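You operate a simulated robot arm through the tools that you are given. There is no shell and no other tool. Be economical: measure what you need, move in short steps, check, and stop when the job is done.

Carry out the task below with a simulated two-armed robot. There is one attempt and no reset: what you move stays moved.

TASK
Tension the belt to the figure on the belt card.
Fine: motor lever clamped again, belt guard shut, cabinet isolator left off and locked. Where these are worked on the way, their far stop is far enough and under half their travel is too little: belt guard, motor lever.

Only the result counts: the job must be done as asked and must still hold three seconds after the hand-in. Knocking over, shifting, dropping, spilling or breaking anything else fails it.

THE ROBOT
Two 7-joint arms with fingered hands on one trunk, on a base that drives. Base frame: it is fixed to the floor where the robot stands at the start and does not move with it; the origin is under the middle of the robot, x ahead of it, y to its left, z up. Units: m, rad, N and s.
The left shoulder is at the start at [0.2, 0.135, 0.97], the right one opposite. Places, roughly: belt card [0.6, -0.2, 0.7]; belt gauge [0.7, -0.1, 1]; belt guard [0.7, -0.2, 0.9]; belt knob [0.7, -0.3, 1]; cabinet isolator [0.6, -1, 1]; control cabinet [0.8, -1.2, 0.6]; lock bar [0.6, -1, 1]; motor lever [0.7, -0.2, 0.8]. Payload 4 kg a hand.
Tool frame (each hand has its own): the origin (TCP) lies between the finger pads and is the grasp point; the fingertips stand 0.025 m ahead of it; z points along the fingers, y is the line along which they close. Largest opening 0.088 m; the body of the gripper starts 0.029 m behind the TCP. The gripper is a hand of 4 fingers: y runs from the thumb to the fingers, the wrist lies at [-0.013, -0.106, -0.174] in the tool frame, and closing takes about 1.5 s.
Orientation is that of the tool frame in the base frame, as a unit quaternion [w, x, y, z]. With the fingers straight down and the wrist toward the robot, the tool's x, y and z point along [0, 1, 0], [1, 0, 0] and [0, 0, -1] of the base frame.

THE INTERFACE
- The arms move only by the tool move_arm. It takes "left_motion", "right_motion" or both (then of equal length, played together; a hand with none holds still); each is a list that holds one entry, the list of rows, each a list of 7 numbers: the shift along the tool's x, y, z in units of 25 mm (1.0 is 25 mm), then the turn, a rotation vector about the tool's x, y, z in units of 4 degrees (1.0 is 4 degrees), then the finger opening in m, from 0 to 0.088. In form: [[[x, y, z, wx, wy, wz, claw], ...]]. A call has 1 to 8 rows; each row shifts and turns the commanded pose from where the row before left it, along the tool's axes as they then stand. A call with a number of a shift or a turn outside -1 to 1 is refused whole. Each row takes 0.2 s and may step no farther than 0.05 m and 0.15 rad from the row before; otherwise, or with a gripper value out of range, the whole call is refused. Where a pose cannot be reached the arm comes as near as it can. A force on the tool above 90 N (or 10 N above the force at the start of the call, whichever is more), or a blocked arm, ends the call early, and 0.2 s more pass. Each finger travels about 0.153 m/s and halts on what it meets, pressing with about 26 N; the grip force reading is that of the motor and also rises with nothing between the fingers. The clock runs only during rows and for 0.2 s after the last one: add rows that do not move to give the fingers time. It gives the time, the measured TCP pose, the force on the tool (base axes), the opening and the grip force at its end, in the units of the frame above (readings bear some noise), with the torque about the TCP (base axes, N m) and any sound that the robot's microphone picked up.
- Cameras (640 x 400 px; columns grow to the right, rows downward): "scene" is now at [0.1349, -0.0294, 1.5735]; the picture's right is [-0.38, -0.93, 0.00], its down [-0.65, 0.26, -0.71] and it looks along [0.66, -0.27, -0.70] (base axes); focal length 274 px, centre (320, 200). "left" rides on the left gripper at [-0.064, -0.083, -0.098] in its tool frame; the picture's right is [-0.62, -0.37, 0.69], its down [0.71, -0.63, 0.30] and it looks along [0.32, 0.68, 0.65] (tool axes); focal length 265 px, centre (320, 200). "right" rides on the right gripper at [0.064, -0.083, -0.098] in its tool frame; the picture's right is [-0.62, 0.37, -0.69], its down [-0.71, -0.63, 0.30] and it looks along [-0.32, 0.68, 0.65] (tool axes); focal length 265 px, centre (320, 200).
- grab_frame(camera): a new picture of that camera. No time passes.
- move_column(by): slides the trunk up (or, below 0, down) by that many m; the arms and the scene camera ride with it, the base frame stays. It gives what a move gives, with no picture.
- roll_base(legs): drives the robot by 1 to 6 legs, each [ahead, left, turn to the left] in m, m and rad, along the robot's own axes; the way and the turn of a leg run together, so that a leg with both is an arc; at most 1.5 m and 3.142 rad a leg. The arms and the cameras ride along, it lands a little off, and it stops where it bumps. It gives what a move gives.
- grasp_type(shape, hand): the hand has 4 fingers and takes this shape, open, in about a second: jaw (thumb against the fingers, like two jaws); tri (thumb and two fingers); tip (a fingertip pinch); poke (one finger out to press); point (the index stretched); flat (the hand flat); cup (the hand cupped); fist (a fist). The gripper value then closes the fingers along that shape, each until it touches; the sizes above hold for jaw. It gives what a move gives, with no picture.
- turn_head(pan, tilt): turns the head with the scene camera to pan (to the left, within 1.693 rad either way) and tilt (down, from -0.506 to 1.204), counted from straight ahead of the robot. It gives what a move gives.
- point_at(camera, pixels): for up to 12 pixels [column, row] of the newest picture of that camera ("zoom" is the newest enlarged one), the place [x, y, z] in the base frame of the surface seen there, good to about 0.003 m. No time passes.
- zoom(camera, box): a new picture of the part [left, top, right, bottom] of that camera's present view, enlarged. No time passes.
- sign_off(): hands the job in; it is judged then, once.

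Go step by step. Measure first, check grasps and placings, and put right what went wrong. The budget is 80 turns and 58 pictures, counting those below and the enlarged ones. Unless the task says otherwise, let go and move clear before handing in.

The tools are called after "Request:" as a command line: name --argument value ..., lists and objects as JSON in quotes. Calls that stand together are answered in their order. move_arm: Moves the arms, as the interface text tells. Its arguments: {"type":"object","properties":{"left_motion":{"type":"array","items":{"type":"array","items":{"type":"array","items":{"type":"number"}}}},"right_motion":{"type":"array","items":{"type":"array","items":{"type":"array","items":{"type":"number"}}}}},"required":[]} The other tools are called the same way: move_column (by) slides the trunk up or down; grasp_type (shape, hand) gives the hand a shape; roll_base (legs) drives the base; turn_head (pan, tilt) turns the head that bears the scene camera; grab_frame (camera) takes a picture; point_at (camera, pixels) gives the place of the surface under pixels of a picture; zoom (camera, box) takes an enlarged picture of a part of a camera's view; sign_off () hands the job in.

At the start:

```text
time: 0.0
left_ee_pos: [0.6084, -0.0557, 1.2592]
left_tcp_rot: [0.0, 0.707, 0.707, 0.0]
left_wrist_force: [-0.5, -0.7, -0.1]
left_torque: [-0.01, -0.02, 0.03]
left_gripper_width: 0.0876
left_grip_force: 0.2
left_shape: jaw
right_ee_pos: [0.4483, -0.396, 1.3053]
right_tcp_rot: [0.0, 0.708, 0.706, 0.001]
right_wrist_force: [0.3, 0.5, 0.3]
right_torque: [-0.01, 0.02, -0.02]
right_gripper_width: 0.0875
right_grip_force: 0.0
right_shape: jaw
trunk travel left (down, up): [-0.575, 0.195]
robot x, y, heading: [-0.0018, 0.0027, 0.0]
head pan, tilt: [-0.387, 0.775]
```

scene: 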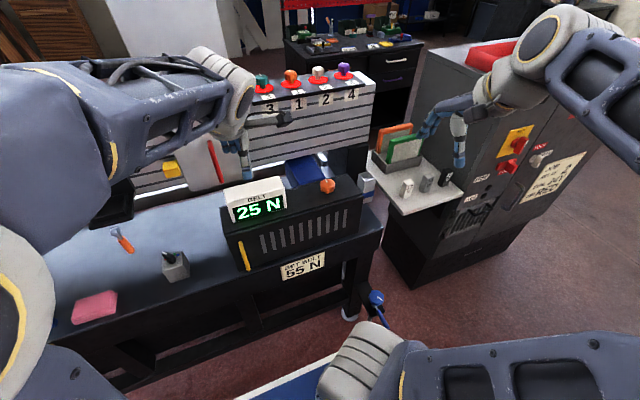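
right: 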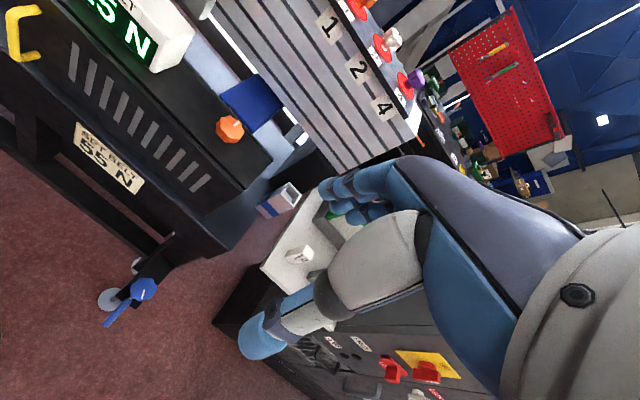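
left: 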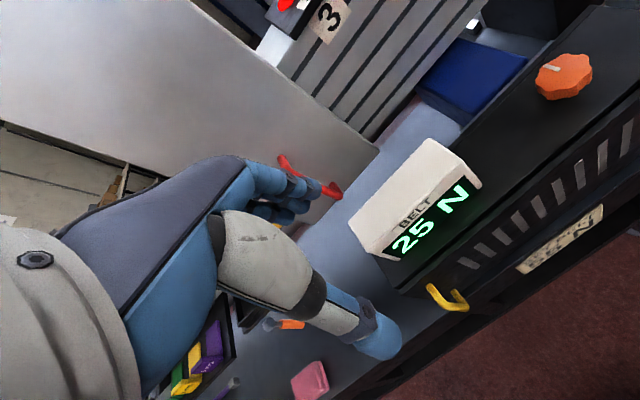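

The gauge (258,208) reads 25 N and the card (303,265) says "set belt 55 N". I'll look closer at the guard, the cabinet isolator, and measure.

Request:
zoom --camera "scene" --box '[200, 140, 400, 300]'

Request:
zoom --camera "scene" --box '[420, 100, 620, 260]'

Request:
point_at --camera "scene" --pixels '[[328, 186], [244, 257], [258, 195], [303, 265], [228, 235], [362, 205], [290, 200], [236, 268], [517, 147], [507, 166], [540, 158], [376, 298]]'

```text
2.50 times, centred on (300, 220) of scene
```

zoom: 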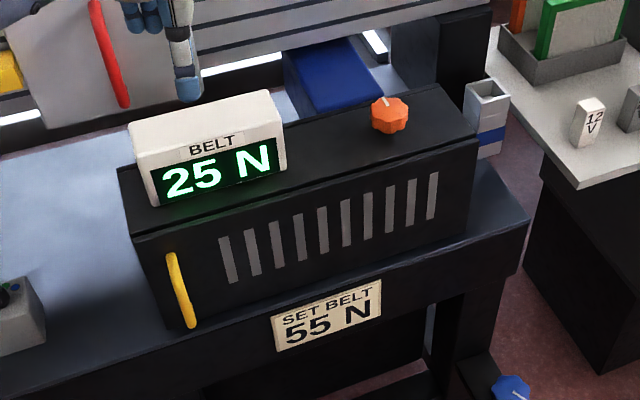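

```text
2.50 times, centred on (520, 180) of scene
```

zoom: 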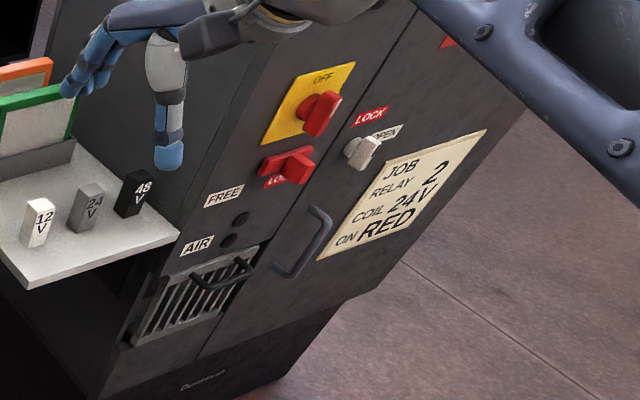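

```text
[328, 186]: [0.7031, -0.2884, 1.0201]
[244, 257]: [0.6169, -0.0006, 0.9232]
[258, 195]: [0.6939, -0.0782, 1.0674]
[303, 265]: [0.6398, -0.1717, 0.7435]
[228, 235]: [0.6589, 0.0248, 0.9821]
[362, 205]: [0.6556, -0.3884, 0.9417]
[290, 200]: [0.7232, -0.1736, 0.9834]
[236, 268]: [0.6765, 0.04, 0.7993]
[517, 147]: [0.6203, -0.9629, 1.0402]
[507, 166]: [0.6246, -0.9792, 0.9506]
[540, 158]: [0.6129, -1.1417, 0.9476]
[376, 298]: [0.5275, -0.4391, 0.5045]
```

Request:
zoom --camera "scene" --box '[485, 115, 565, 195]'

Request:
zoom --camera "right" --box '[300, 300, 460, 400]'

Request:
zoom --camera "scene" --box '[215, 170, 385, 275]'

```text
5.00 times, centred on (525, 155) of scene
```

zoom: 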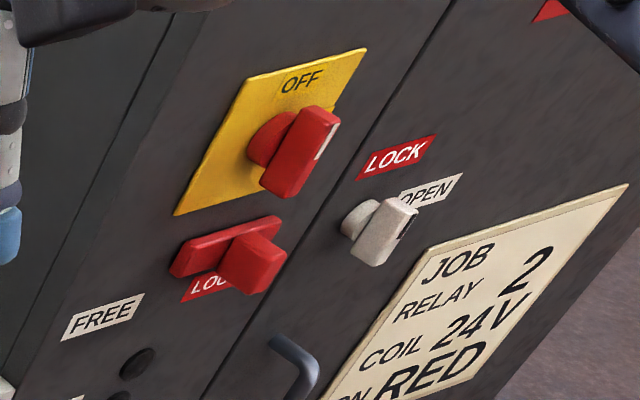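

```text
4.00 times, centred on (380, 350) of right
```

zoom: 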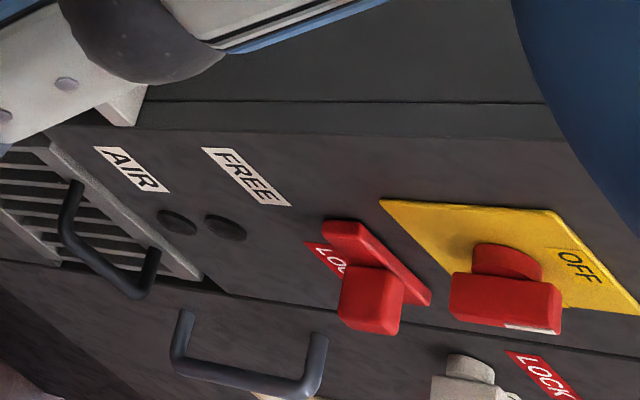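

```text
3.76 times, centred on (300, 222) of scene
```

zoom: 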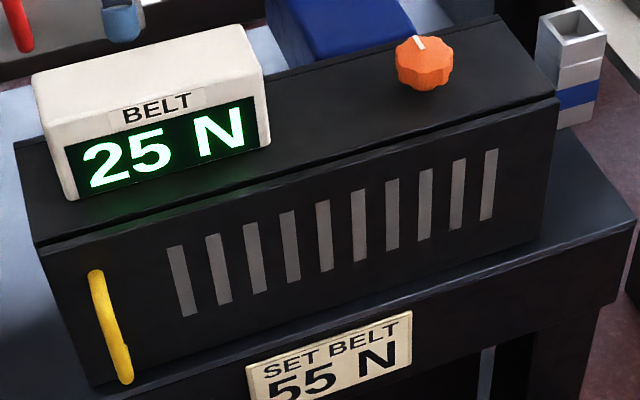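

The isolator's white mark points up to OFF and the lock bar sits by LOCK, so the cabinet stays untouched. I'll back the base for room to work the guard handle at (244,257) from the front, and look again.

Request:
roll_base --legs '[[-0.3, 0, 0]]'

Request:
turn_head --pan -0.15 --tilt 0.6

Request:
grab_frame --camera "scene"

```text
time: 2.0
left_ee_pos: [0.3077, -0.0554, 1.2587]
left_tcp_rot: [0.0, 0.706, 0.708, 0.0]
left_wrist_force: [-0.1, 0.4, 0.7]
left_torque: [0.0, 0.0, -0.01]
left_gripper_width: 0.0876
left_grip_force: 0.0
left_shape: jaw
right_ee_pos: [0.1483, -0.3955, 1.3053]
right_tcp_rot: [0.0, 0.707, 0.707, 0.0]
right_wrist_force: [-0.7, 0.5, 1.0]
right_torque: [-0.02, 0.0, -0.01]
right_gripper_width: 0.0877
right_grip_force: 0.0
right_shape: jaw
trunk travel left (down, up): [-0.575, 0.195]
robot x, y, heading: [-0.3026, -0.0001, 0.002]
head pan, tilt: [-0.387, 0.775]
```

```text
time: 2.8
left_ee_pos: [0.3078, -0.0556, 1.26]
left_tcp_rot: [0.0, 0.707, 0.708, 0.0]
left_wrist_force: [-0.3, 0.4, -0.3]
left_torque: [0.0, -0.01, 0.01]
left_gripper_width: 0.0878
left_grip_force: 0.1
left_shape: jaw
right_ee_pos: [0.1486, -0.3951, 1.3043]
right_tcp_rot: [0.0, 0.707, 0.707, 0.0]
right_wrist_force: [-0.4, 0.8, -0.8]
right_torque: [0.03, -0.01, 0.02]
right_gripper_width: 0.0876
right_grip_force: 0.1
right_shape: jaw
trunk travel left (down, up): [-0.575, 0.195]
robot x, y, heading: [-0.3002, 0.0015, 0.003]
head pan, tilt: [-0.15, 0.6]
```

```text
49 pictures are left
```

scene: 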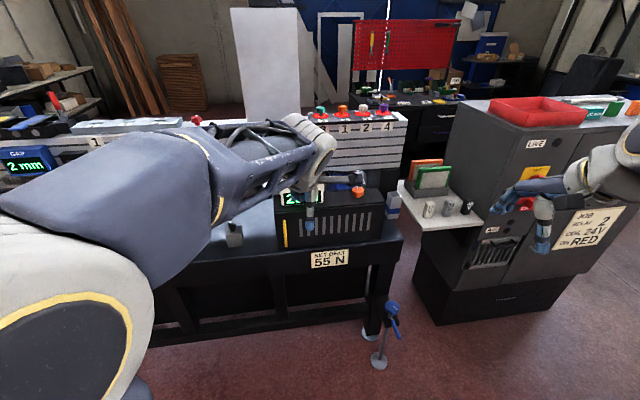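

Request:
zoom --camera "scene" --box '[265, 180, 405, 270]'

Request:
point_at --camera "zoom" --pixels '[[88, 185], [91, 215], [96, 290], [96, 305], [110, 240], [500, 120], [525, 60], [420, 60], [350, 190], [400, 150], [505, 250], [60, 200]]'

```text
4.44 times, centred on (335, 225) of scene
```

zoom: 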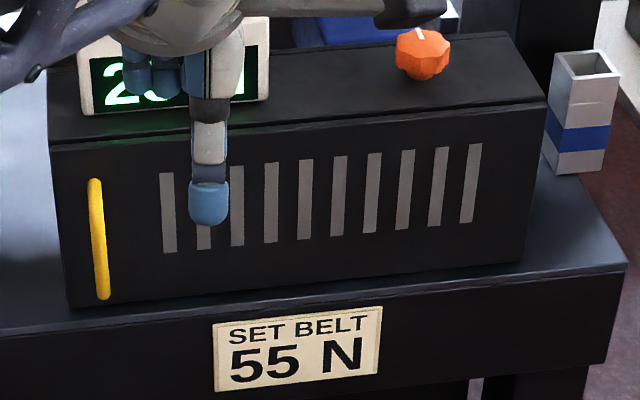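

```text
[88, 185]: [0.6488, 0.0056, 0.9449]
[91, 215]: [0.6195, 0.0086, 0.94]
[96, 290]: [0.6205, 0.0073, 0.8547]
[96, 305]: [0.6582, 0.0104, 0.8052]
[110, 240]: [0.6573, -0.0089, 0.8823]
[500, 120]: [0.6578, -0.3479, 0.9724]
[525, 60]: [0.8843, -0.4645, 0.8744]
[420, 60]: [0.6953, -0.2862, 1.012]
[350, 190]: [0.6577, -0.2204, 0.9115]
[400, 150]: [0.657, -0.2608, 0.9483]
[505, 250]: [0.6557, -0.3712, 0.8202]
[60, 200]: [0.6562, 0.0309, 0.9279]
```

The handle bar is at y≈0.008, x≈0.62, z 0.855–0.945, panel face x≈0.657. I'll turn the left hand to point forward with fingers closing sideways.

Request:
move_arm --left_motion '[[[0, 0, 0, -1, 1, 1, 0.088], [0, 0, 0, -1, 1, 1, 0.088], [0, 0, 0, -1, 1, 1, 0.088], [0, 0, 0, -1, 1, 1, 0.088], [0, 0, 0, -1, 1, 1, 0.088], [0, 0, 0, -1, 1, 1, 0.088], [0, 0, 0, -1, 1, 1, 0.088], [0, 0, 0, -1, 1, 1, 0.088]]]'

Request:
move_arm --left_motion '[[[0, 0, 0, -1, 1, 1, 0.088], [0, 0, 0, -1, 1, 1, 0.088], [0, 0, 0, -1, 1, 1, 0.088], [0, 0, 0, -1, 1, 1, 0.088], [0, 0, 0, -1, 1, 1, 0.088], [0, 0, 0, -1, 1, 1, 0.088], [0, 0, 0, -1, 1, 1, 0.088], [0, 0, 0, -1, 1, 1, 0.088]]]'

Request:
move_arm --left_motion '[[[0, 0, 0, -1, 1, 1, 0.088], [0, 0, 0, -0.32, 0.32, 0.32, 0.088], [0, 0, 0, 0, 0, 0, 0.088]]]'

```text
time: 4.6
left_ee_pos: [0.3069, -0.0554, 1.2598]
left_tcp_rot: [0.001, 0.816, 0.436, 0.38]
left_wrist_force: [0.6, -0.6, -0.7]
left_torque: [-0.01, -0.01, 0.0]
left_gripper_width: 0.0874
left_grip_force: 0.2
left_shape: jaw
right_ee_pos: [0.1489, -0.3955, 1.3056]
right_tcp_rot: [-0.001, 0.707, 0.707, -0.001]
right_wrist_force: [0.1, 0.1, -0.6]
right_torque: [0.0, 0.0, -0.05]
right_gripper_width: 0.0875
right_grip_force: 0.1
right_shape: jaw
trunk travel left (down, up): [-0.575, 0.195]
robot x, y, heading: [-0.2998, 0.001, 0.001]
head pan, tilt: [-0.15, 0.6]
```

```text
time: 6.4
left_ee_pos: [0.3037, -0.0517, 1.2787]
left_tcp_rot: [0.002, 0.738, 0.097, 0.668]
left_wrist_force: [-0.9, -1.3, -0.8]
left_torque: [0.0, -0.03, 0.15]
left_gripper_width: 0.0878
left_grip_force: 0.0
left_shape: jaw
left hand out of reach, approached as far as the arm can: row 6, 7
right_ee_pos: [0.1475, -0.3973, 1.3041]
right_tcp_rot: [-0.001, 0.707, 0.707, 0.001]
right_wrist_force: [0.6, -0.6, -0.5]
right_torque: [0.03, 0.01, 0.01]
right_gripper_width: 0.0875
right_grip_force: 0.1
right_shape: jaw
trunk travel left (down, up): [-0.575, 0.195]
robot x, y, heading: [-0.3014, -0.0014, 0.002]
head pan, tilt: [-0.15, 0.6]
```

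```text
time: 7.2
left_ee_pos: [0.3021, -0.0526, 1.2782]
left_tcp_rot: [0.003, 0.71, 0.033, 0.704]
left_wrist_force: [-0.9, 0.5, 0.4]
left_torque: [-0.03, -0.01, 0.02]
left_gripper_width: 0.0878
left_grip_force: 0.1
left_shape: jaw
right_ee_pos: [0.1476, -0.3953, 1.304]
right_tcp_rot: [0.0, 0.707, 0.707, 0.0]
right_wrist_force: [0.6, 0.6, 0.2]
right_torque: [0.03, -0.01, 0.04]
right_gripper_width: 0.0876
right_grip_force: 0.1
right_shape: jaw
trunk travel left (down, up): [-0.575, 0.195]
robot x, y, heading: [-0.2995, 0.0015, 0.002]
head pan, tilt: [-0.15, 0.6]
```

The hand now points forward. I'll bring it down in front of the handle.

Request:
move_arm --left_motion '[[[-1, -0.3, 1, 0, 0, 0, 0.088], [-1, -0.3, 1, 0, 0, 0, 0.088], [-1, -0.3, 1, 0, 0, 0, 0.088], [-1, -0.3, 1, 0, 0, 0, 0.088], [-1, -0.3, 1, 0, 0, 0, 0.088], [-1, -0.3, 1, 0, 0, 0, 0.088], [-1, -0.3, 1, 0, 0, 0, 0.088], [-1, -0.3, 1, 0, 0, 0, 0.088]]]'

Request:
move_arm --left_motion '[[[-1, 0, 0, 0, 0, 0, 0.088], [-1, 0, 0, 0, 0, 0, 0.088], [-1, 0, 0, 0, 0, 0, 0.088], [-1, 0, 0, 0, 0, 0, 0.088], [-1, 0, 0, 0, 0, 0, 0.088], [-1, 0, 0, 0, 0, 0, 0.088], [-0.7, 0, 0, 0, 0, 0, 0.088]]]'

Request:
grab_frame --camera "left"

```text
time: 9.0
left_ee_pos: [0.4865, 0.0486, 1.182]
left_tcp_rot: [0.001, 0.714, 0.028, 0.699]
left_wrist_force: [-0.7, 0.0, 0.4]
left_torque: [-0.01, 0.01, -0.01]
left_gripper_width: 0.0879
left_grip_force: 0.1
left_shape: jaw
left hand out of reach, approached as far as the arm can: row 2, 3, 4, 5, 6, 7, 8
right_ee_pos: [0.1479, -0.3954, 1.3049]
right_tcp_rot: [-0.001, 0.707, 0.707, 0.0]
right_wrist_force: [-0.8, 0.3, 0.2]
right_torque: [0.0, -0.01, -0.01]
right_gripper_width: 0.0876
right_grip_force: 0.2
right_shape: jaw
trunk travel left (down, up): [-0.575, 0.195]
robot x, y, heading: [-0.3004, -0.0037, 0.001]
head pan, tilt: [-0.15, 0.6]
```

```text
time: 10.6
left_ee_pos: [0.4892, 0.0504, 1.1804]
left_tcp_rot: [0.0, 0.714, 0.029, 0.699]
left_wrist_force: [-0.1, -0.1, -0.1]
left_torque: [0.02, 0.02, 0.02]
left_gripper_width: 0.0883
left_grip_force: 0.0
left_shape: jaw
left hand out of reach, approached as far as the arm can: row 1, 2, 3, 4, 5, 6, 7
right_ee_pos: [0.1483, -0.3971, 1.3048]
right_tcp_rot: [0.0, 0.707, 0.707, 0.0]
right_wrist_force: [-0.4, -0.4, 0.4]
right_torque: [-0.01, -0.01, -0.03]
right_gripper_width: 0.0876
right_grip_force: 0.0
right_shape: jaw
trunk travel left (down, up): [-0.575, 0.195]
robot x, y, heading: [-0.2982, 0.0023, 0.002]
head pan, tilt: [-0.15, 0.6]
```

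```text
47 pictures are left
```

left: 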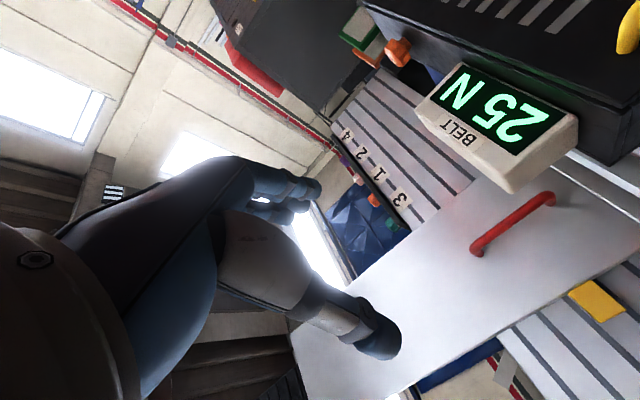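

The forward-pointing pose is at the arm's limit (readings stopped at z 1.18). I'll turn the hand to point right (−y) instead, so a finger can go behind the bar from the left.

Request:
move_arm --left_motion '[[[0, 0, 0, 0, -1, -1, 0.088], [0, 0, 0, 0, -1, -1, 0.088], [0, 0, 0, 0, -1, -1, 0.088], [0, 0, 0, 0, -1, -1, 0.088], [0, 0, 0, 0, -1, -1, 0.088], [0, 0, 0, 0, -1, -1, 0.088], [0, 0, 0, 0, -1, -1, 0.088], [0, 0, 0, 0, -1, -1, 0.088]]]'

Request:
move_arm --left_motion '[[[0, 0, 0, 0, -1, -1, 0.088], [0, 0, 0, 0, -1, -1, 0.088], [0, 0, 0, 0, -1, -1, 0.088], [0, 0, 0, 0, -1, -1, 0.088], [0, 0, 0, 0, -1, -1, 0.088], [0, 0, 0, 0, -1, -1, 0.088], [0, 0, 0, 0, -1, -1, 0.088], [0, 0, 0, 0, -1, -1, 0.088]]]'

Request:
move_arm --left_motion '[[[0, 0, 0, 0, -1, -1, 0.088], [0, 0, 0, 0, -1, -1, 0.088], [0, 0, 0, 0, -1, -1, 0.088], [0, 0, 0, 0, -1, -1, 0.088], [0, 0, 0, 0, -1, -1, 0.088], [0, 0, 0, 0, -1, -1, 0.088], [0, 0, 0, 0, -1, -1, 0.088], [0, 0, 0, 0, -1, -1, 0.088]]]'

Request:
move_arm --left_motion '[[[0, 0, 0, 0, -1, -1, 0.088], [0, 0, 0, 0, -1, -1, 0.088], [0, 0, 0, 0, -1, -1, 0.088], [0, 0, 0, 0, -1, -1, 0.088], [0, 0, 0, 0, -1, -1, 0.088], [0, 0, 0, 0, -1, -1, 0.088], [0, 0, 0, 0, -1, -1, 0.088], [0, 0, 0, 0, -1, -1, 0.088]]]'

```text
time: 12.4
left_ee_pos: [0.4884, 0.0492, 1.1793]
left_tcp_rot: [0.204, 0.838, 0.222, 0.454]
left_wrist_force: [-0.4, -0.5, 0.0]
left_torque: [-0.04, -0.01, 0.02]
left_gripper_width: 0.088
left_grip_force: 0.0
left_shape: jaw
right_ee_pos: [0.1472, -0.3952, 1.3048]
right_tcp_rot: [0.0, 0.707, 0.707, -0.001]
right_wrist_force: [-0.5, 0.5, 0.5]
right_torque: [-0.01, 0.02, 0.01]
right_gripper_width: 0.0877
right_grip_force: 0.1
right_shape: jaw
trunk travel left (down, up): [-0.575, 0.195]
robot x, y, heading: [-0.3015, 0.0026, 0.002]
head pan, tilt: [-0.15, 0.6]
```

```text
time: 14.2
left_ee_pos: [0.489, 0.0488, 1.1785]
left_tcp_rot: [0.373, 0.836, 0.378, 0.137]
left_wrist_force: [-0.3, -0.6, -0.8]
left_torque: [0.02, -0.01, -0.03]
left_gripper_width: 0.0876
left_grip_force: 0.1
left_shape: jaw
right_ee_pos: [0.1487, -0.3963, 1.305]
right_tcp_rot: [0.0, 0.707, 0.707, 0.0]
right_wrist_force: [0.9, 0.7, 1.0]
right_torque: [0.01, 0.0, 0.0]
right_gripper_width: 0.0875
right_grip_force: 0.1
right_shape: jaw
trunk travel left (down, up): [-0.575, 0.195]
robot x, y, heading: [-0.3008, -0.0008, 0.002]
head pan, tilt: [-0.15, 0.6]
```

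```text
time: 16.0
left_ee_pos: [0.4893, 0.0488, 1.1795]
left_tcp_rot: [0.484, 0.707, 0.475, -0.203]
left_wrist_force: [-0.3, -0.5, 0.0]
left_torque: [0.0, -0.03, -0.01]
left_gripper_width: 0.0878
left_grip_force: 0.1
left_shape: jaw
right_ee_pos: [0.1492, -0.3959, 1.3052]
right_tcp_rot: [0.0, 0.707, 0.708, 0.0]
right_wrist_force: [0.1, -0.7, -0.3]
right_torque: [0.0, 0.02, 0.03]
right_gripper_width: 0.0875
right_grip_force: 0.0
right_shape: jaw
trunk travel left (down, up): [-0.575, 0.195]
robot x, y, heading: [-0.3003, -0.001, -0.0]
head pan, tilt: [-0.15, 0.6]
```

```text
time: 17.8
left_ee_pos: [0.4897, 0.0494, 1.1781]
left_tcp_rot: [0.519, 0.469, 0.499, -0.511]
left_wrist_force: [0.4, 0.1, -0.1]
left_torque: [-0.01, 0.02, 0.01]
left_gripper_width: 0.088
left_grip_force: 0.0
left_shape: jaw
right_ee_pos: [0.148, -0.3958, 1.3045]
right_tcp_rot: [-0.001, 0.708, 0.707, 0.0]
right_wrist_force: [0.3, -0.6, 0.4]
right_torque: [0.02, 0.02, 0.01]
right_gripper_width: 0.0875
right_grip_force: 0.0
right_shape: jaw
trunk travel left (down, up): [-0.575, 0.195]
robot x, y, heading: [-0.2989, 0.0025, 0.002]
head pan, tilt: [-0.15, 0.6]
```

The hand now points right with the jaws along x. I'll lower it beside and in front of the bar, then look.

Request:
move_arm --left_motion '[[[1, 0.2, -0.3, 0, 0, 0, 0.05], [1, 0.2, -0.3, 0, 0, 0, 0.05], [1, 0.2, -0.3, 0, 0, 0, 0.05], [1, 0.2, -0.3, 0, 0, 0, 0.05], [1, 0.2, -0.3, 0, 0, 0, 0.05], [1, 0.2, -0.3, 0, 0, 0, 0.05], [1, 0.2, -0.3, 0, 0, 0, 0.05], [1, 0.2, -0.3, 0, 0, 0, 0.05]]]'

Request:
move_arm --left_motion '[[[1, 0.2, -0.1, 0, 0, 0, 0.05], [1, 0.2, -0.1, 0, 0, 0, 0.05], [0.7, 0.2, -0.1, 0, 0, 0, 0.05]]]'

Request:
grab_frame --camera "scene"

Request:
grab_frame --camera "left"

```text
time: 19.6
left_ee_pos: [0.5002, 0.1211, 1.0252]
left_tcp_rot: [0.521, 0.469, 0.498, -0.51]
left_wrist_force: [-0.2, -0.5, 0.3]
left_torque: [-0.02, 0.02, 0.01]
left_gripper_width: 0.0501
left_grip_force: 0.1
left_shape: jaw
left hand out of reach, approached as far as the arm can: row 4, 5, 6, 7, 8
right_ee_pos: [0.149, -0.3951, 1.3052]
right_tcp_rot: [-0.001, 0.707, 0.707, 0.0]
right_wrist_force: [-0.6, 0.0, 0.1]
right_torque: [0.01, 0.03, -0.03]
right_gripper_width: 0.0874
right_grip_force: 0.1
right_shape: jaw
trunk travel left (down, up): [-0.575, 0.195]
robot x, y, heading: [-0.3009, -0.0002, -0.007]
head pan, tilt: [-0.15, 0.6]
```

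```text
time: 20.4
left_ee_pos: [0.4816, 0.1395, 0.9797]
left_tcp_rot: [0.521, 0.467, 0.5, -0.51]
left_wrist_force: [0.3, -0.4, -0.6]
left_torque: [0.0, -0.01, 0.01]
left_gripper_width: 0.0507
left_grip_force: 0.0
left_shape: jaw
left hand out of reach, approached as far as the arm can: row 1, 2, 3
right_ee_pos: [0.1483, -0.3953, 1.3055]
right_tcp_rot: [0.0, 0.706, 0.708, 0.0]
right_wrist_force: [-0.6, 0.4, 0.2]
right_torque: [0.0, -0.01, 0.03]
right_gripper_width: 0.0876
right_grip_force: 0.0
right_shape: jaw
trunk travel left (down, up): [-0.575, 0.195]
robot x, y, heading: [-0.3038, 0.0017, 0.0]
head pan, tilt: [-0.15, 0.6]
```

```text
46 pictures are left
```

scene: 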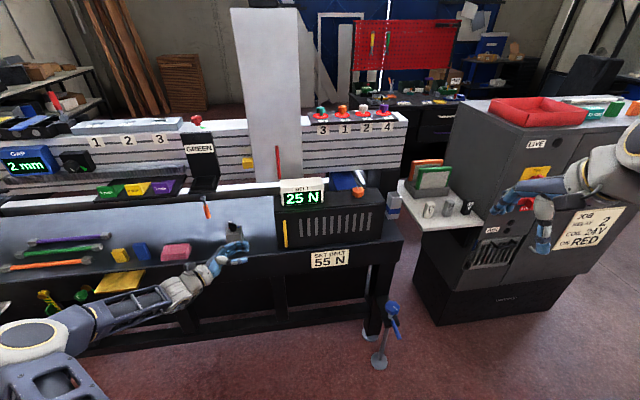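

```text
45 pictures are left
```

left: 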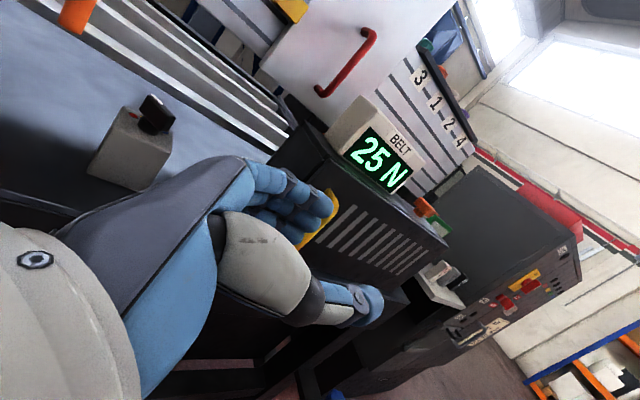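

The hand is near its limit relative to the trunk, so I'll use column and base for placing. Column down, then base slightly ahead and right.

Request:
move_column --by -0.078

Request:
roll_base --legs '[[0.09, -0.06, 0]]'

Request:
grab_frame --camera "left"

Request:
zoom --camera "scene" --box '[220, 160, 420, 285]'

```text
time: 21.6
left_ee_pos: [0.4808, 0.1396, 0.9027]
left_tcp_rot: [0.521, 0.468, 0.5, -0.51]
left_wrist_force: [-0.2, 0.7, 0.3]
left_torque: [0.0, 0.05, -0.03]
left_gripper_width: 0.0504
left_grip_force: 0.1
left_shape: jaw
right_ee_pos: [0.1484, -0.3955, 1.2271]
right_tcp_rot: [-0.001, 0.707, 0.707, 0.001]
right_wrist_force: [-0.1, -0.2, 0.7]
right_torque: [0.02, -0.06, 0.02]
right_gripper_width: 0.0877
right_grip_force: 0.1
right_shape: jaw
trunk travel left (down, up): [-0.497, 0.273]
robot x, y, heading: [-0.3011, 0.0003, 0.005]
head pan, tilt: [-0.15, 0.6]
```

```text
time: 22.8
left_ee_pos: [0.571, 0.0815, 0.9018]
left_tcp_rot: [0.522, 0.468, 0.499, -0.51]
left_wrist_force: [0.0, 0.3, 1.3]
left_torque: [-0.01, 0.02, 0.01]
left_gripper_width: 0.0503
left_grip_force: 0.2
left_shape: jaw
right_ee_pos: [0.239, -0.4553, 1.2254]
right_tcp_rot: [0.0, 0.706, 0.708, 0.0]
right_wrist_force: [-0.1, -0.1, -0.5]
right_torque: [0.0, -0.02, -0.02]
right_gripper_width: 0.0877
right_grip_force: 0.0
right_shape: jaw
trunk travel left (down, up): [-0.497, 0.273]
robot x, y, heading: [-0.2103, -0.0599, -0.0]
head pan, tilt: [-0.15, 0.6]
```

```text
44 pictures are left
```

left: 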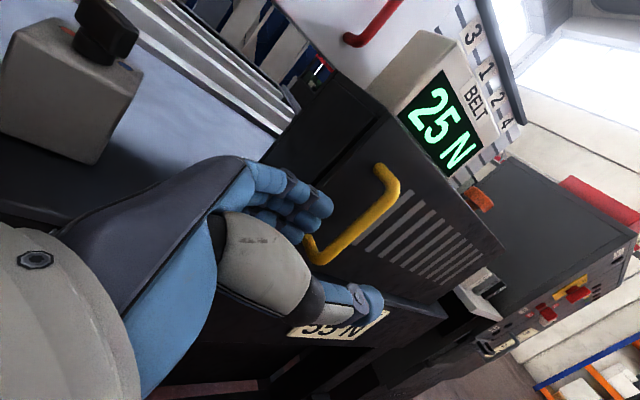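

```text
3.20 times, centred on (320, 222) of scene
```

zoom: 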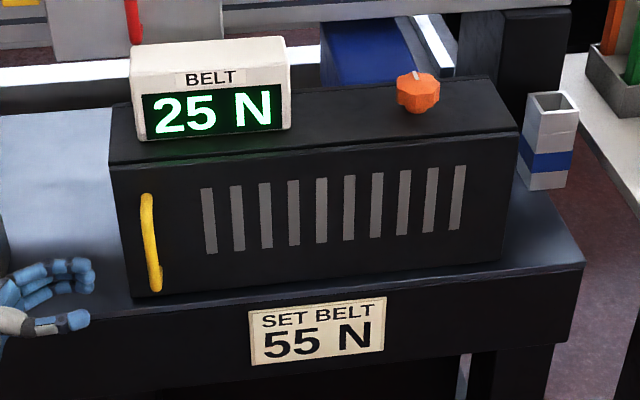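

Handle seen at (350,215) in the hand camera, just right of the fingers. I'll move ahead 44 mm so the far fingers line up with the gap behind the bar.

Request:
move_arm --left_motion '[[[0, 0.9, 0, 0, 0, 0, 0.05], [0, 0.86, 0, 0, 0, 0, 0.05], [0, 0, 0, 0, 0, 0, 0.05]]]'

```text
time: 23.6
left_ee_pos: [0.588, 0.094, 0.9186]
left_tcp_rot: [0.521, 0.467, 0.501, -0.509]
left_wrist_force: [0.1, -0.7, -0.2]
left_torque: [-0.01, -0.03, -0.01]
left_gripper_width: 0.0502
left_grip_force: 0.0
left_shape: jaw
left hand out of reach, approached as far as the arm can: row 1, 2
right_ee_pos: [0.24, -0.4549, 1.2267]
right_tcp_rot: [0.0, 0.706, 0.709, 0.0]
right_wrist_force: [0.0, 0.2, -0.3]
right_torque: [0.05, 0.0, 0.01]
right_gripper_width: 0.0876
right_grip_force: 0.1
right_shape: jaw
trunk travel left (down, up): [-0.497, 0.273]
robot x, y, heading: [-0.2087, -0.0634, 0.001]
head pan, tilt: [-0.15, 0.6]
```

Still at the joint limit; I'll finish the approach with column and base.

Request:
move_column --by -0.02

Request:
roll_base --legs '[[0.028, 0, 0]]'

Request:
zoom --camera "left" --box '[160, 80, 480, 400]'

```text
time: 24.2
left_ee_pos: [0.5883, 0.0946, 0.8996]
left_tcp_rot: [0.521, 0.468, 0.501, -0.509]
left_wrist_force: [-0.1, 0.0, 0.5]
left_torque: [0.01, 0.01, 0.0]
left_gripper_width: 0.0504
left_grip_force: 0.0
left_shape: jaw
right_ee_pos: [0.2399, -0.4552, 1.2078]
right_tcp_rot: [0.0, 0.706, 0.709, 0.0]
right_wrist_force: [-0.2, 0.1, -0.4]
right_torque: [-0.01, -0.01, 0.01]
right_gripper_width: 0.0876
right_grip_force: 0.2
right_shape: jaw
trunk travel left (down, up): [-0.477, 0.293]
robot x, y, heading: [-0.2109, -0.0608, 0.001]
head pan, tilt: [-0.15, 0.6]
```

```text
time: 25.1
left_ee_pos: [0.6168, 0.0948, 0.9006]
left_tcp_rot: [0.521, 0.467, 0.5, -0.51]
left_wrist_force: [-1.3, -0.8, 0.5]
left_torque: [-0.01, 0.03, 0.01]
left_gripper_width: 0.0506
left_grip_force: 0.1
left_shape: jaw
right_ee_pos: [0.2679, -0.4551, 1.2069]
right_tcp_rot: [0.0, 0.706, 0.708, 0.0]
right_wrist_force: [0.1, -0.5, -0.2]
right_torque: [0.01, 0.02, 0.03]
right_gripper_width: 0.0876
right_grip_force: 0.1
right_shape: jaw
trunk travel left (down, up): [-0.477, 0.293]
robot x, y, heading: [-0.1809, -0.06, 0.005]
head pan, tilt: [-0.15, 0.6]
```

```text
1.25 times, centred on (320, 240) of left
```

zoom: 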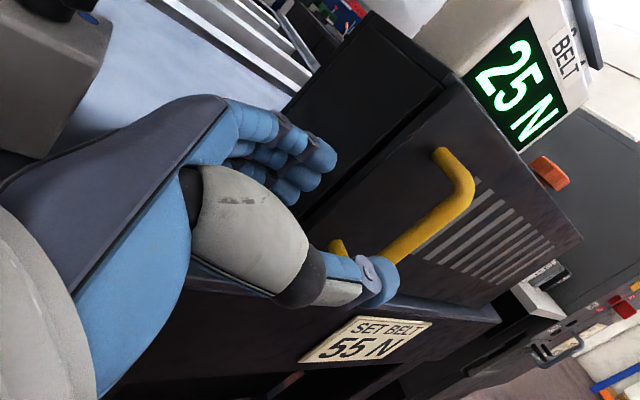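

Request:
point_at --camera "zoom" --pixels '[[322, 155], [308, 180], [290, 192], [318, 140], [375, 275], [365, 300], [450, 160], [395, 245], [337, 245], [455, 195], [430, 200], [290, 140]]'

```text
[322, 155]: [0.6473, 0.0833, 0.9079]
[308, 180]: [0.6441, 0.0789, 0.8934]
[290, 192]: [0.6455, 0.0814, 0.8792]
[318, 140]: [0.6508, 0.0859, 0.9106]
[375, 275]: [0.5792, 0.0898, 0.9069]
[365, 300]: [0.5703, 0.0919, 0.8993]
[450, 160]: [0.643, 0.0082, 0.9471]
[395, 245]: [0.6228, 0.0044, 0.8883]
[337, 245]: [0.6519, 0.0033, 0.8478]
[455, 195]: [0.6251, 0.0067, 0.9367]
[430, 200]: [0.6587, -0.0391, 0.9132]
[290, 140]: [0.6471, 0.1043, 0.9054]
```

Far fingertips are at x≈0.647, gap centre ≈0.645. I'll narrow slightly and slide right with the base so the fingers go behind the bar.

Request:
move_arm --left_motion '[[[0, 0, 0, 0, 0, 0, 0.044], [0, 0, 0, 0, 0, 0, 0.044]]]'

Request:
roll_base --legs '[[0, -0.055, 0]]'

Request:
zoom --camera "left" --box '[200, 100, 500, 350]'

```text
time: 25.6
left_ee_pos: [0.6171, 0.0943, 0.9009]
left_tcp_rot: [0.521, 0.468, 0.5, -0.509]
left_wrist_force: [-0.2, -0.2, 0.7]
left_torque: [-0.02, 0.0, 0.02]
left_gripper_width: 0.0442
left_grip_force: 0.1
left_shape: jaw
right_ee_pos: [0.2687, -0.454, 1.2072]
right_tcp_rot: [0.001, 0.706, 0.708, 0.0]
right_wrist_force: [0.2, 0.2, 0.1]
right_torque: [-0.01, 0.0, 0.01]
right_gripper_width: 0.0876
right_grip_force: 0.1
right_shape: jaw
trunk travel left (down, up): [-0.477, 0.293]
robot x, y, heading: [-0.1842, -0.0615, 0.006]
head pan, tilt: [-0.15, 0.6]
```

```text
time: 26.6
left_ee_pos: [0.6178, 0.044, 0.8995]
left_tcp_rot: [0.523, 0.465, 0.504, -0.506]
left_wrist_force: [-7.5, 40.0, 0.6]
left_torque: [0.36, 0.04, 1.46]
left_gripper_width: 0.0455
left_grip_force: 0.1
left_shape: jaw
right_ee_pos: [0.2684, -0.5099, 1.2088]
right_tcp_rot: [0.001, 0.707, 0.707, -0.001]
right_wrist_force: [0.6, -0.1, 0.4]
right_torque: [0.03, 0.0, -0.02]
right_gripper_width: 0.0875
right_grip_force: 0.0
right_shape: jaw
trunk travel left (down, up): [-0.477, 0.293]
robot x, y, heading: [-0.1807, -0.1181, 0.004]
head pan, tilt: [-0.15, 0.6]
```

```text
1.60 times, centred on (350, 225) of left
```

zoom: 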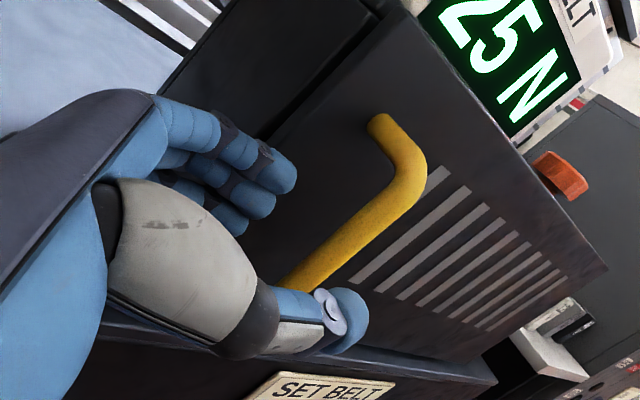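

40 N in +y with torque showing contact at x≈0.653: the far fingers meet the panel's edge. Back off left, shift 8 mm toward me, and try again.

Request:
roll_base --legs '[[0, 0.025, 0]]'

Request:
move_arm --left_motion '[[[0, -0.32, 0, 0, 0, 0, 0.044], [0, 0, 0, 0, 0, 0, 0.044]]]'

```text
time: 27.4
left_ee_pos: [0.6187, 0.0705, 0.8986]
left_tcp_rot: [0.523, 0.465, 0.504, -0.506]
left_wrist_force: [0.2, -0.1, 0.0]
left_torque: [0.01, 0.01, 0.02]
left_gripper_width: 0.044
left_grip_force: 0.1
left_shape: jaw
right_ee_pos: [0.2685, -0.4854, 1.2071]
right_tcp_rot: [0.001, 0.707, 0.708, 0.0]
right_wrist_force: [-0.1, -0.9, -0.4]
right_torque: [-0.01, -0.02, -0.04]
right_gripper_width: 0.0875
right_grip_force: 0.1
right_shape: jaw
trunk travel left (down, up): [-0.477, 0.293]
robot x, y, heading: [-0.1818, -0.0893, 0.001]
head pan, tilt: [-0.15, 0.6]
```

```text
time: 28.0
left_ee_pos: [0.6093, 0.0689, 0.8993]
left_tcp_rot: [0.523, 0.465, 0.505, -0.506]
left_wrist_force: [0.5, 0.1, 1.4]
left_torque: [0.02, 0.0, -0.01]
left_gripper_width: 0.0442
left_grip_force: 0.1
left_shape: jaw
right_ee_pos: [0.2678, -0.4851, 1.2067]
right_tcp_rot: [-0.001, 0.707, 0.707, 0.0]
right_wrist_force: [0.2, -0.2, 0.5]
right_torque: [-0.02, -0.01, 0.0]
right_gripper_width: 0.0878
right_grip_force: 0.0
right_shape: jaw
trunk travel left (down, up): [-0.477, 0.293]
robot x, y, heading: [-0.1823, -0.0912, 0.006]
head pan, tilt: [-0.15, 0.6]
```

Now x is 0.609; slide right about 55 mm in total, using the arm so contact stops it.

Request:
move_arm --left_motion '[[[0, 0, 0.5, 0, 0, 0, 0.044], [0, 0, 0.5, 0, 0, 0, 0.044], [0, 0, 0.5, 0, 0, 0, 0.044], [0, 0, 0.3, 0, 0, 0, 0.044], [0, 0, 0.3, 0, 0, 0, 0.044]]]'

Request:
zoom --camera "left" --box '[200, 100, 500, 350]'

```text
time: 29.2
left_ee_pos: [0.6042, 0.0203, 0.9082]
left_tcp_rot: [0.523, 0.465, 0.505, -0.505]
left_wrist_force: [1.0, 0.6, -0.8]
left_torque: [-0.01, 0.04, -0.01]
left_gripper_width: 0.0446
left_grip_force: 0.1
left_shape: jaw
left hand out of reach, approached as far as the arm can: row 3, 5
right_ee_pos: [0.2676, -0.4847, 1.2061]
right_tcp_rot: [0.0, 0.707, 0.708, -0.001]
right_wrist_force: [0.3, -0.8, -0.1]
right_torque: [-0.04, -0.02, 0.0]
right_gripper_width: 0.0876
right_grip_force: 0.0
right_shape: jaw
trunk travel left (down, up): [-0.477, 0.293]
robot x, y, heading: [-0.1845, -0.0887, 0.004]
head pan, tilt: [-0.15, 0.6]
```

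```text
1.60 times, centred on (350, 225) of left
```

zoom: 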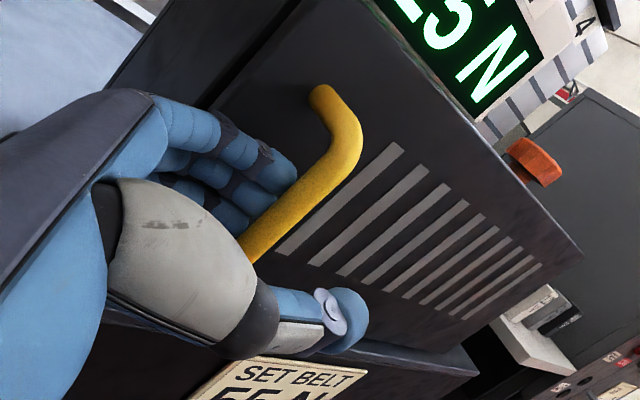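

Fingertips are now going behind the bar. Nudge 15 mm right, then close.

Request:
roll_base --legs '[[0.003, -0.016, 0]]'

Request:
move_arm --left_motion '[[[0, 0, 0, 0, 0, 0, 0.0], [0, 0, 0, 0, 0, 0, 0.0], [0, 0, 0, 0, 0, 0, 0.0], [0, 0, 0, 0, 0, 0, 0.0]]]'

Request:
zoom --camera "left" --box '[200, 100, 500, 350]'

```text
time: 30.0
left_ee_pos: [0.6061, 0.0044, 0.9065]
left_tcp_rot: [0.523, 0.465, 0.505, -0.506]
left_wrist_force: [-5.2, 1.7, 0.2]
left_torque: [0.01, 0.06, 0.2]
left_gripper_width: 0.0435
left_grip_force: 0.0
left_shape: jaw
right_ee_pos: [0.2709, -0.5009, 1.2065]
right_tcp_rot: [0.0, 0.706, 0.708, 0.001]
right_wrist_force: [0.6, 0.2, 0.0]
right_torque: [0.0, 0.0, 0.03]
right_gripper_width: 0.0876
right_grip_force: 0.1
right_shape: jaw
trunk travel left (down, up): [-0.477, 0.293]
robot x, y, heading: [-0.1797, -0.1056, 0.006]
head pan, tilt: [-0.15, 0.6]
```

```text
time: 31.0
left_ee_pos: [0.6072, 0.0035, 0.9068]
left_tcp_rot: [0.522, 0.466, 0.504, -0.506]
left_wrist_force: [1.0, -8.9, -0.3]
left_torque: [-0.02, -0.03, -0.1]
left_gripper_width: 0.0045
left_grip_force: 25.7
left_shape: jaw
right_ee_pos: [0.2704, -0.5014, 1.208]
right_tcp_rot: [0.0, 0.706, 0.708, -0.001]
right_wrist_force: [0.8, -0.1, -0.9]
right_torque: [-0.01, 0.0, 0.0]
right_gripper_width: 0.0875
right_grip_force: 0.0
right_shape: jaw
trunk travel left (down, up): [-0.477, 0.293]
robot x, y, heading: [-0.1782, -0.1056, 0.0]
head pan, tilt: [-0.15, 0.6]
```

```text
1.60 times, centred on (350, 225) of left
```

zoom: 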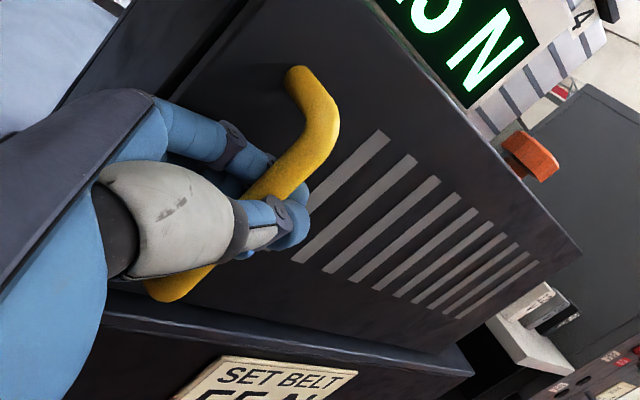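

The bar is caught between thumb and fingers. Pull straight back 60 mm with the base.

Request:
roll_base --legs '[[-0.06, 0, 0]]'

Request:
grab_frame --camera "scene"

```text
time: 32.0
left_ee_pos: [0.5416, -0.004, 0.9079]
left_tcp_rot: [0.519, 0.468, 0.501, -0.51]
left_wrist_force: [13.7, -53.2, -0.9]
left_torque: [-0.13, -0.05, -0.73]
left_gripper_width: 0.004
left_grip_force: 26.2
left_shape: jaw
right_ee_pos: [0.2096, -0.5022, 1.2071]
right_tcp_rot: [-0.001, 0.706, 0.708, 0.0]
right_wrist_force: [-0.6, -0.7, 0.7]
right_torque: [-0.05, -0.01, 0.03]
right_gripper_width: 0.0873
right_grip_force: 0.0
right_shape: jaw
trunk travel left (down, up): [-0.477, 0.293]
robot x, y, heading: [-0.2438, -0.108, 0.003]
head pan, tilt: [-0.15, 0.6]
```

```text
38 pictures are left
```

scene: 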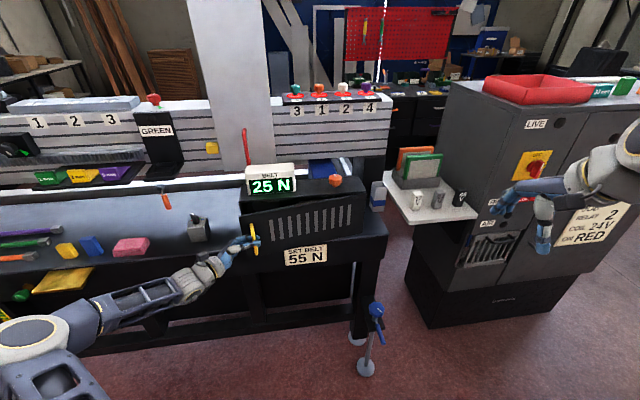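

The guard swung out about a right-hand hinge (arc force −y). Continue along the arc with two short legs.

Request:
roll_base --legs '[[-0.045, -0.022, 0], [-0.045, -0.024, 0]]'

Request:
grab_frame --camera "left"

```text
time: 33.4
left_ee_pos: [0.4516, -0.05, 0.9068]
left_tcp_rot: [0.519, 0.467, 0.501, -0.511]
left_wrist_force: [-2.0, 4.1, 0.2]
left_torque: [-0.01, 0.05, 0.25]
left_gripper_width: 0.0043
left_grip_force: 25.7
left_shape: jaw
right_ee_pos: [0.1174, -0.5479, 1.2069]
right_tcp_rot: [0.0, 0.706, 0.708, 0.001]
right_wrist_force: [-0.1, 0.1, -0.7]
right_torque: [0.0, 0.0, -0.04]
right_gripper_width: 0.0878
right_grip_force: 0.0
right_shape: jaw
trunk travel left (down, up): [-0.477, 0.293]
robot x, y, heading: [-0.3349, -0.1555, 0.006]
head pan, tilt: [-0.15, 0.6]
```

```text
37 pictures are left
```

left: 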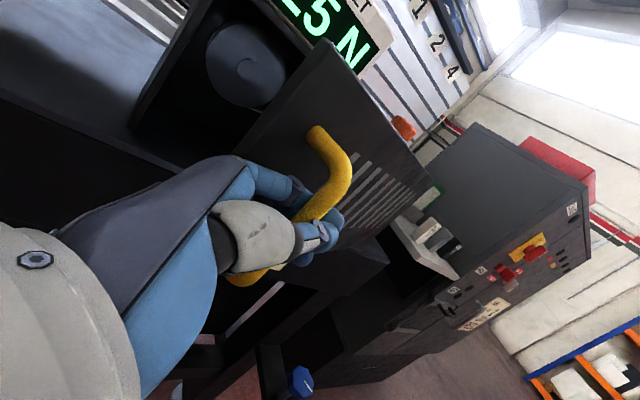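

Opening well with low force (no strain). Continue the arc.

Request:
roll_base --legs '[[-0.04, -0.029, 0], [-0.035, -0.033, 0]]'

```text
time: 34.9
left_ee_pos: [0.3775, -0.1111, 0.9068]
left_tcp_rot: [0.519, 0.467, 0.501, -0.511]
left_wrist_force: [-0.8, 2.1, 0.7]
left_torque: [-0.03, 0.07, 0.3]
left_gripper_width: 0.0046
left_grip_force: 26.0
left_shape: jaw
right_ee_pos: [0.0425, -0.6097, 1.2064]
right_tcp_rot: [0.0, 0.706, 0.708, 0.0]
right_wrist_force: [-0.1, -0.5, -0.4]
right_torque: [0.03, 0.0, -0.03]
right_gripper_width: 0.0877
right_grip_force: 0.2
right_shape: jaw
trunk travel left (down, up): [-0.477, 0.293]
robot x, y, heading: [-0.403, -0.2162, 0.003]
head pan, tilt: [-0.15, 0.6]
```

Request:
roll_base --legs '[[-0.032, -0.037, 0], [-0.028, -0.041, 0]]'

Request:
grab_frame --camera "left"

```text
time: 36.3
left_ee_pos: [0.3178, -0.1906, 0.9063]
left_tcp_rot: [0.52, 0.467, 0.501, -0.51]
left_wrist_force: [-0.1, 1.0, 1.1]
left_torque: [-0.02, 0.06, 0.23]
left_gripper_width: 0.0047
left_grip_force: 26.3
left_shape: jaw
right_ee_pos: [-0.0167, -0.6889, 1.2062]
right_tcp_rot: [0.0, 0.707, 0.707, 0.0]
right_wrist_force: [0.7, -0.3, -0.6]
right_torque: [-0.02, -0.01, 0.01]
right_gripper_width: 0.0876
right_grip_force: 0.2
right_shape: jaw
trunk travel left (down, up): [-0.477, 0.293]
robot x, y, heading: [-0.4698, -0.2953, 0.004]
head pan, tilt: [-0.15, 0.6]
```

```text
36 pictures are left
```

left: 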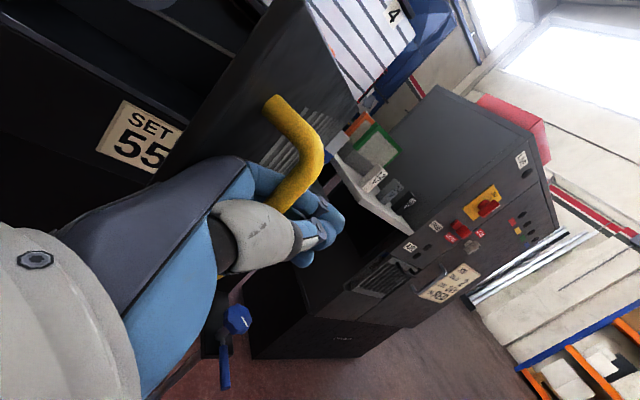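

Request:
roll_base --legs '[[-0.022, -0.043, 0], [-0.016, -0.045, 0]]'

Request:
turn_head --pan 0.25 --tilt 0.5

Request:
grab_frame --camera "scene"

```text
time: 37.7
left_ee_pos: [0.2795, -0.2805, 0.9083]
left_tcp_rot: [0.519, 0.468, 0.501, -0.511]
left_wrist_force: [-1.4, 0.2, 0.3]
left_torque: [0.0, 0.0, 0.02]
left_gripper_width: 0.0045
left_grip_force: 25.8
left_shape: jaw
right_ee_pos: [-0.0551, -0.7783, 1.2068]
right_tcp_rot: [0.0, 0.707, 0.707, 0.0]
right_wrist_force: [0.0, 0.0, 0.7]
right_torque: [0.03, -0.01, 0.04]
right_gripper_width: 0.0878
right_grip_force: 0.1
right_shape: jaw
trunk travel left (down, up): [-0.477, 0.293]
robot x, y, heading: [-0.5027, -0.38, -0.001]
head pan, tilt: [-0.15, 0.6]
```

```text
time: 38.6
left_ee_pos: [0.2798, -0.2818, 0.9078]
left_tcp_rot: [0.519, 0.468, 0.501, -0.511]
left_wrist_force: [0.2, -0.3, -0.2]
left_torque: [0.04, 0.04, 0.01]
left_gripper_width: 0.0042
left_grip_force: 25.3
left_shape: jaw
right_ee_pos: [-0.0554, -0.7792, 1.2073]
right_tcp_rot: [0.0, 0.707, 0.707, -0.001]
right_wrist_force: [0.4, 0.6, 0.0]
right_torque: [0.0, 0.01, 0.01]
right_gripper_width: 0.0877
right_grip_force: 0.1
right_shape: jaw
trunk travel left (down, up): [-0.477, 0.293]
robot x, y, heading: [-0.5033, -0.3863, -0.001]
head pan, tilt: [0.25, 0.499]
```

```text
35 pictures are left
```

scene: 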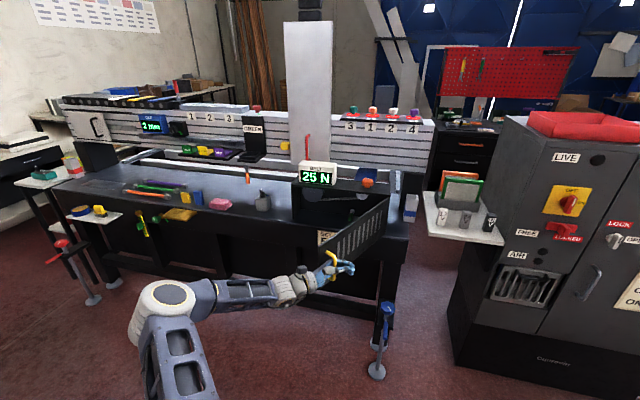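

The guard is open about 75°. Look inside, and at the isolator face.

Request:
zoom --camera "scene" --box '[280, 150, 440, 260]'

Request:
zoom --camera "scene" --box '[500, 170, 640, 280]'

```text
3.64 times, centred on (360, 205) of scene
```

zoom: 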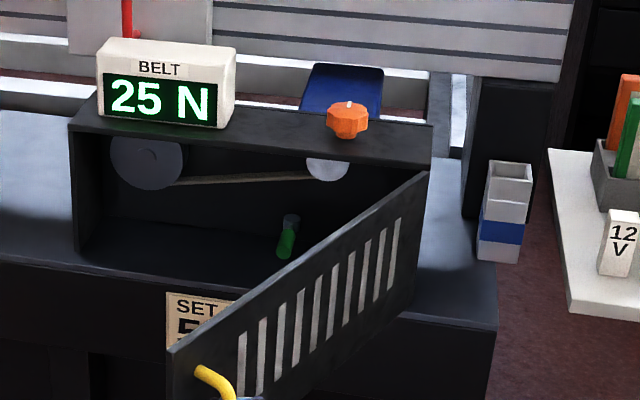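

```text
3.64 times, centred on (570, 225) of scene
```

zoom: 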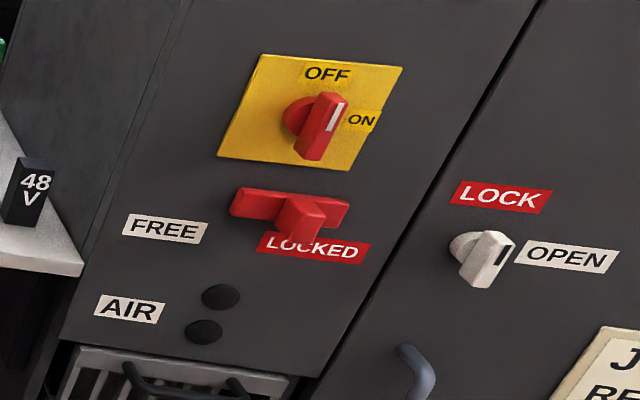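

Isolator is vertical at OFF and the lock bar is at LOCKED — fine, leave. The green motor lever is at (288,238) inside; measure it.

Request:
zoom --camera "scene" --box '[330, 175, 380, 220]'

Request:
point_at --camera "zoom" --pixels '[[270, 335], [290, 280], [285, 220], [283, 190], [300, 370], [310, 210], [250, 240], [400, 40], [200, 330], [420, 230]]'

```text
8.89 times, centred on (355, 198) of scene
```

zoom: 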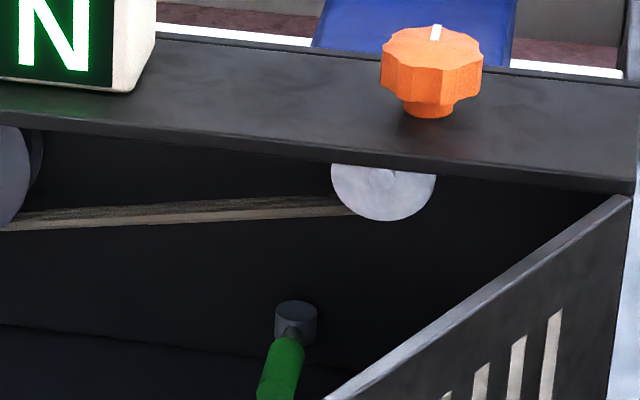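

```text
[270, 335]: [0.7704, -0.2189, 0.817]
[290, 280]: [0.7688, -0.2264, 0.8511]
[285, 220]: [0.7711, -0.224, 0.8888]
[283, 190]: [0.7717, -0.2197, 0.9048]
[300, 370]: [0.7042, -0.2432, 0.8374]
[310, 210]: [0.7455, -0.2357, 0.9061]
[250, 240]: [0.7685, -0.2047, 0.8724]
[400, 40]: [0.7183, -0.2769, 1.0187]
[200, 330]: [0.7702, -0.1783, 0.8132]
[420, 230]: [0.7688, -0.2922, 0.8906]
```

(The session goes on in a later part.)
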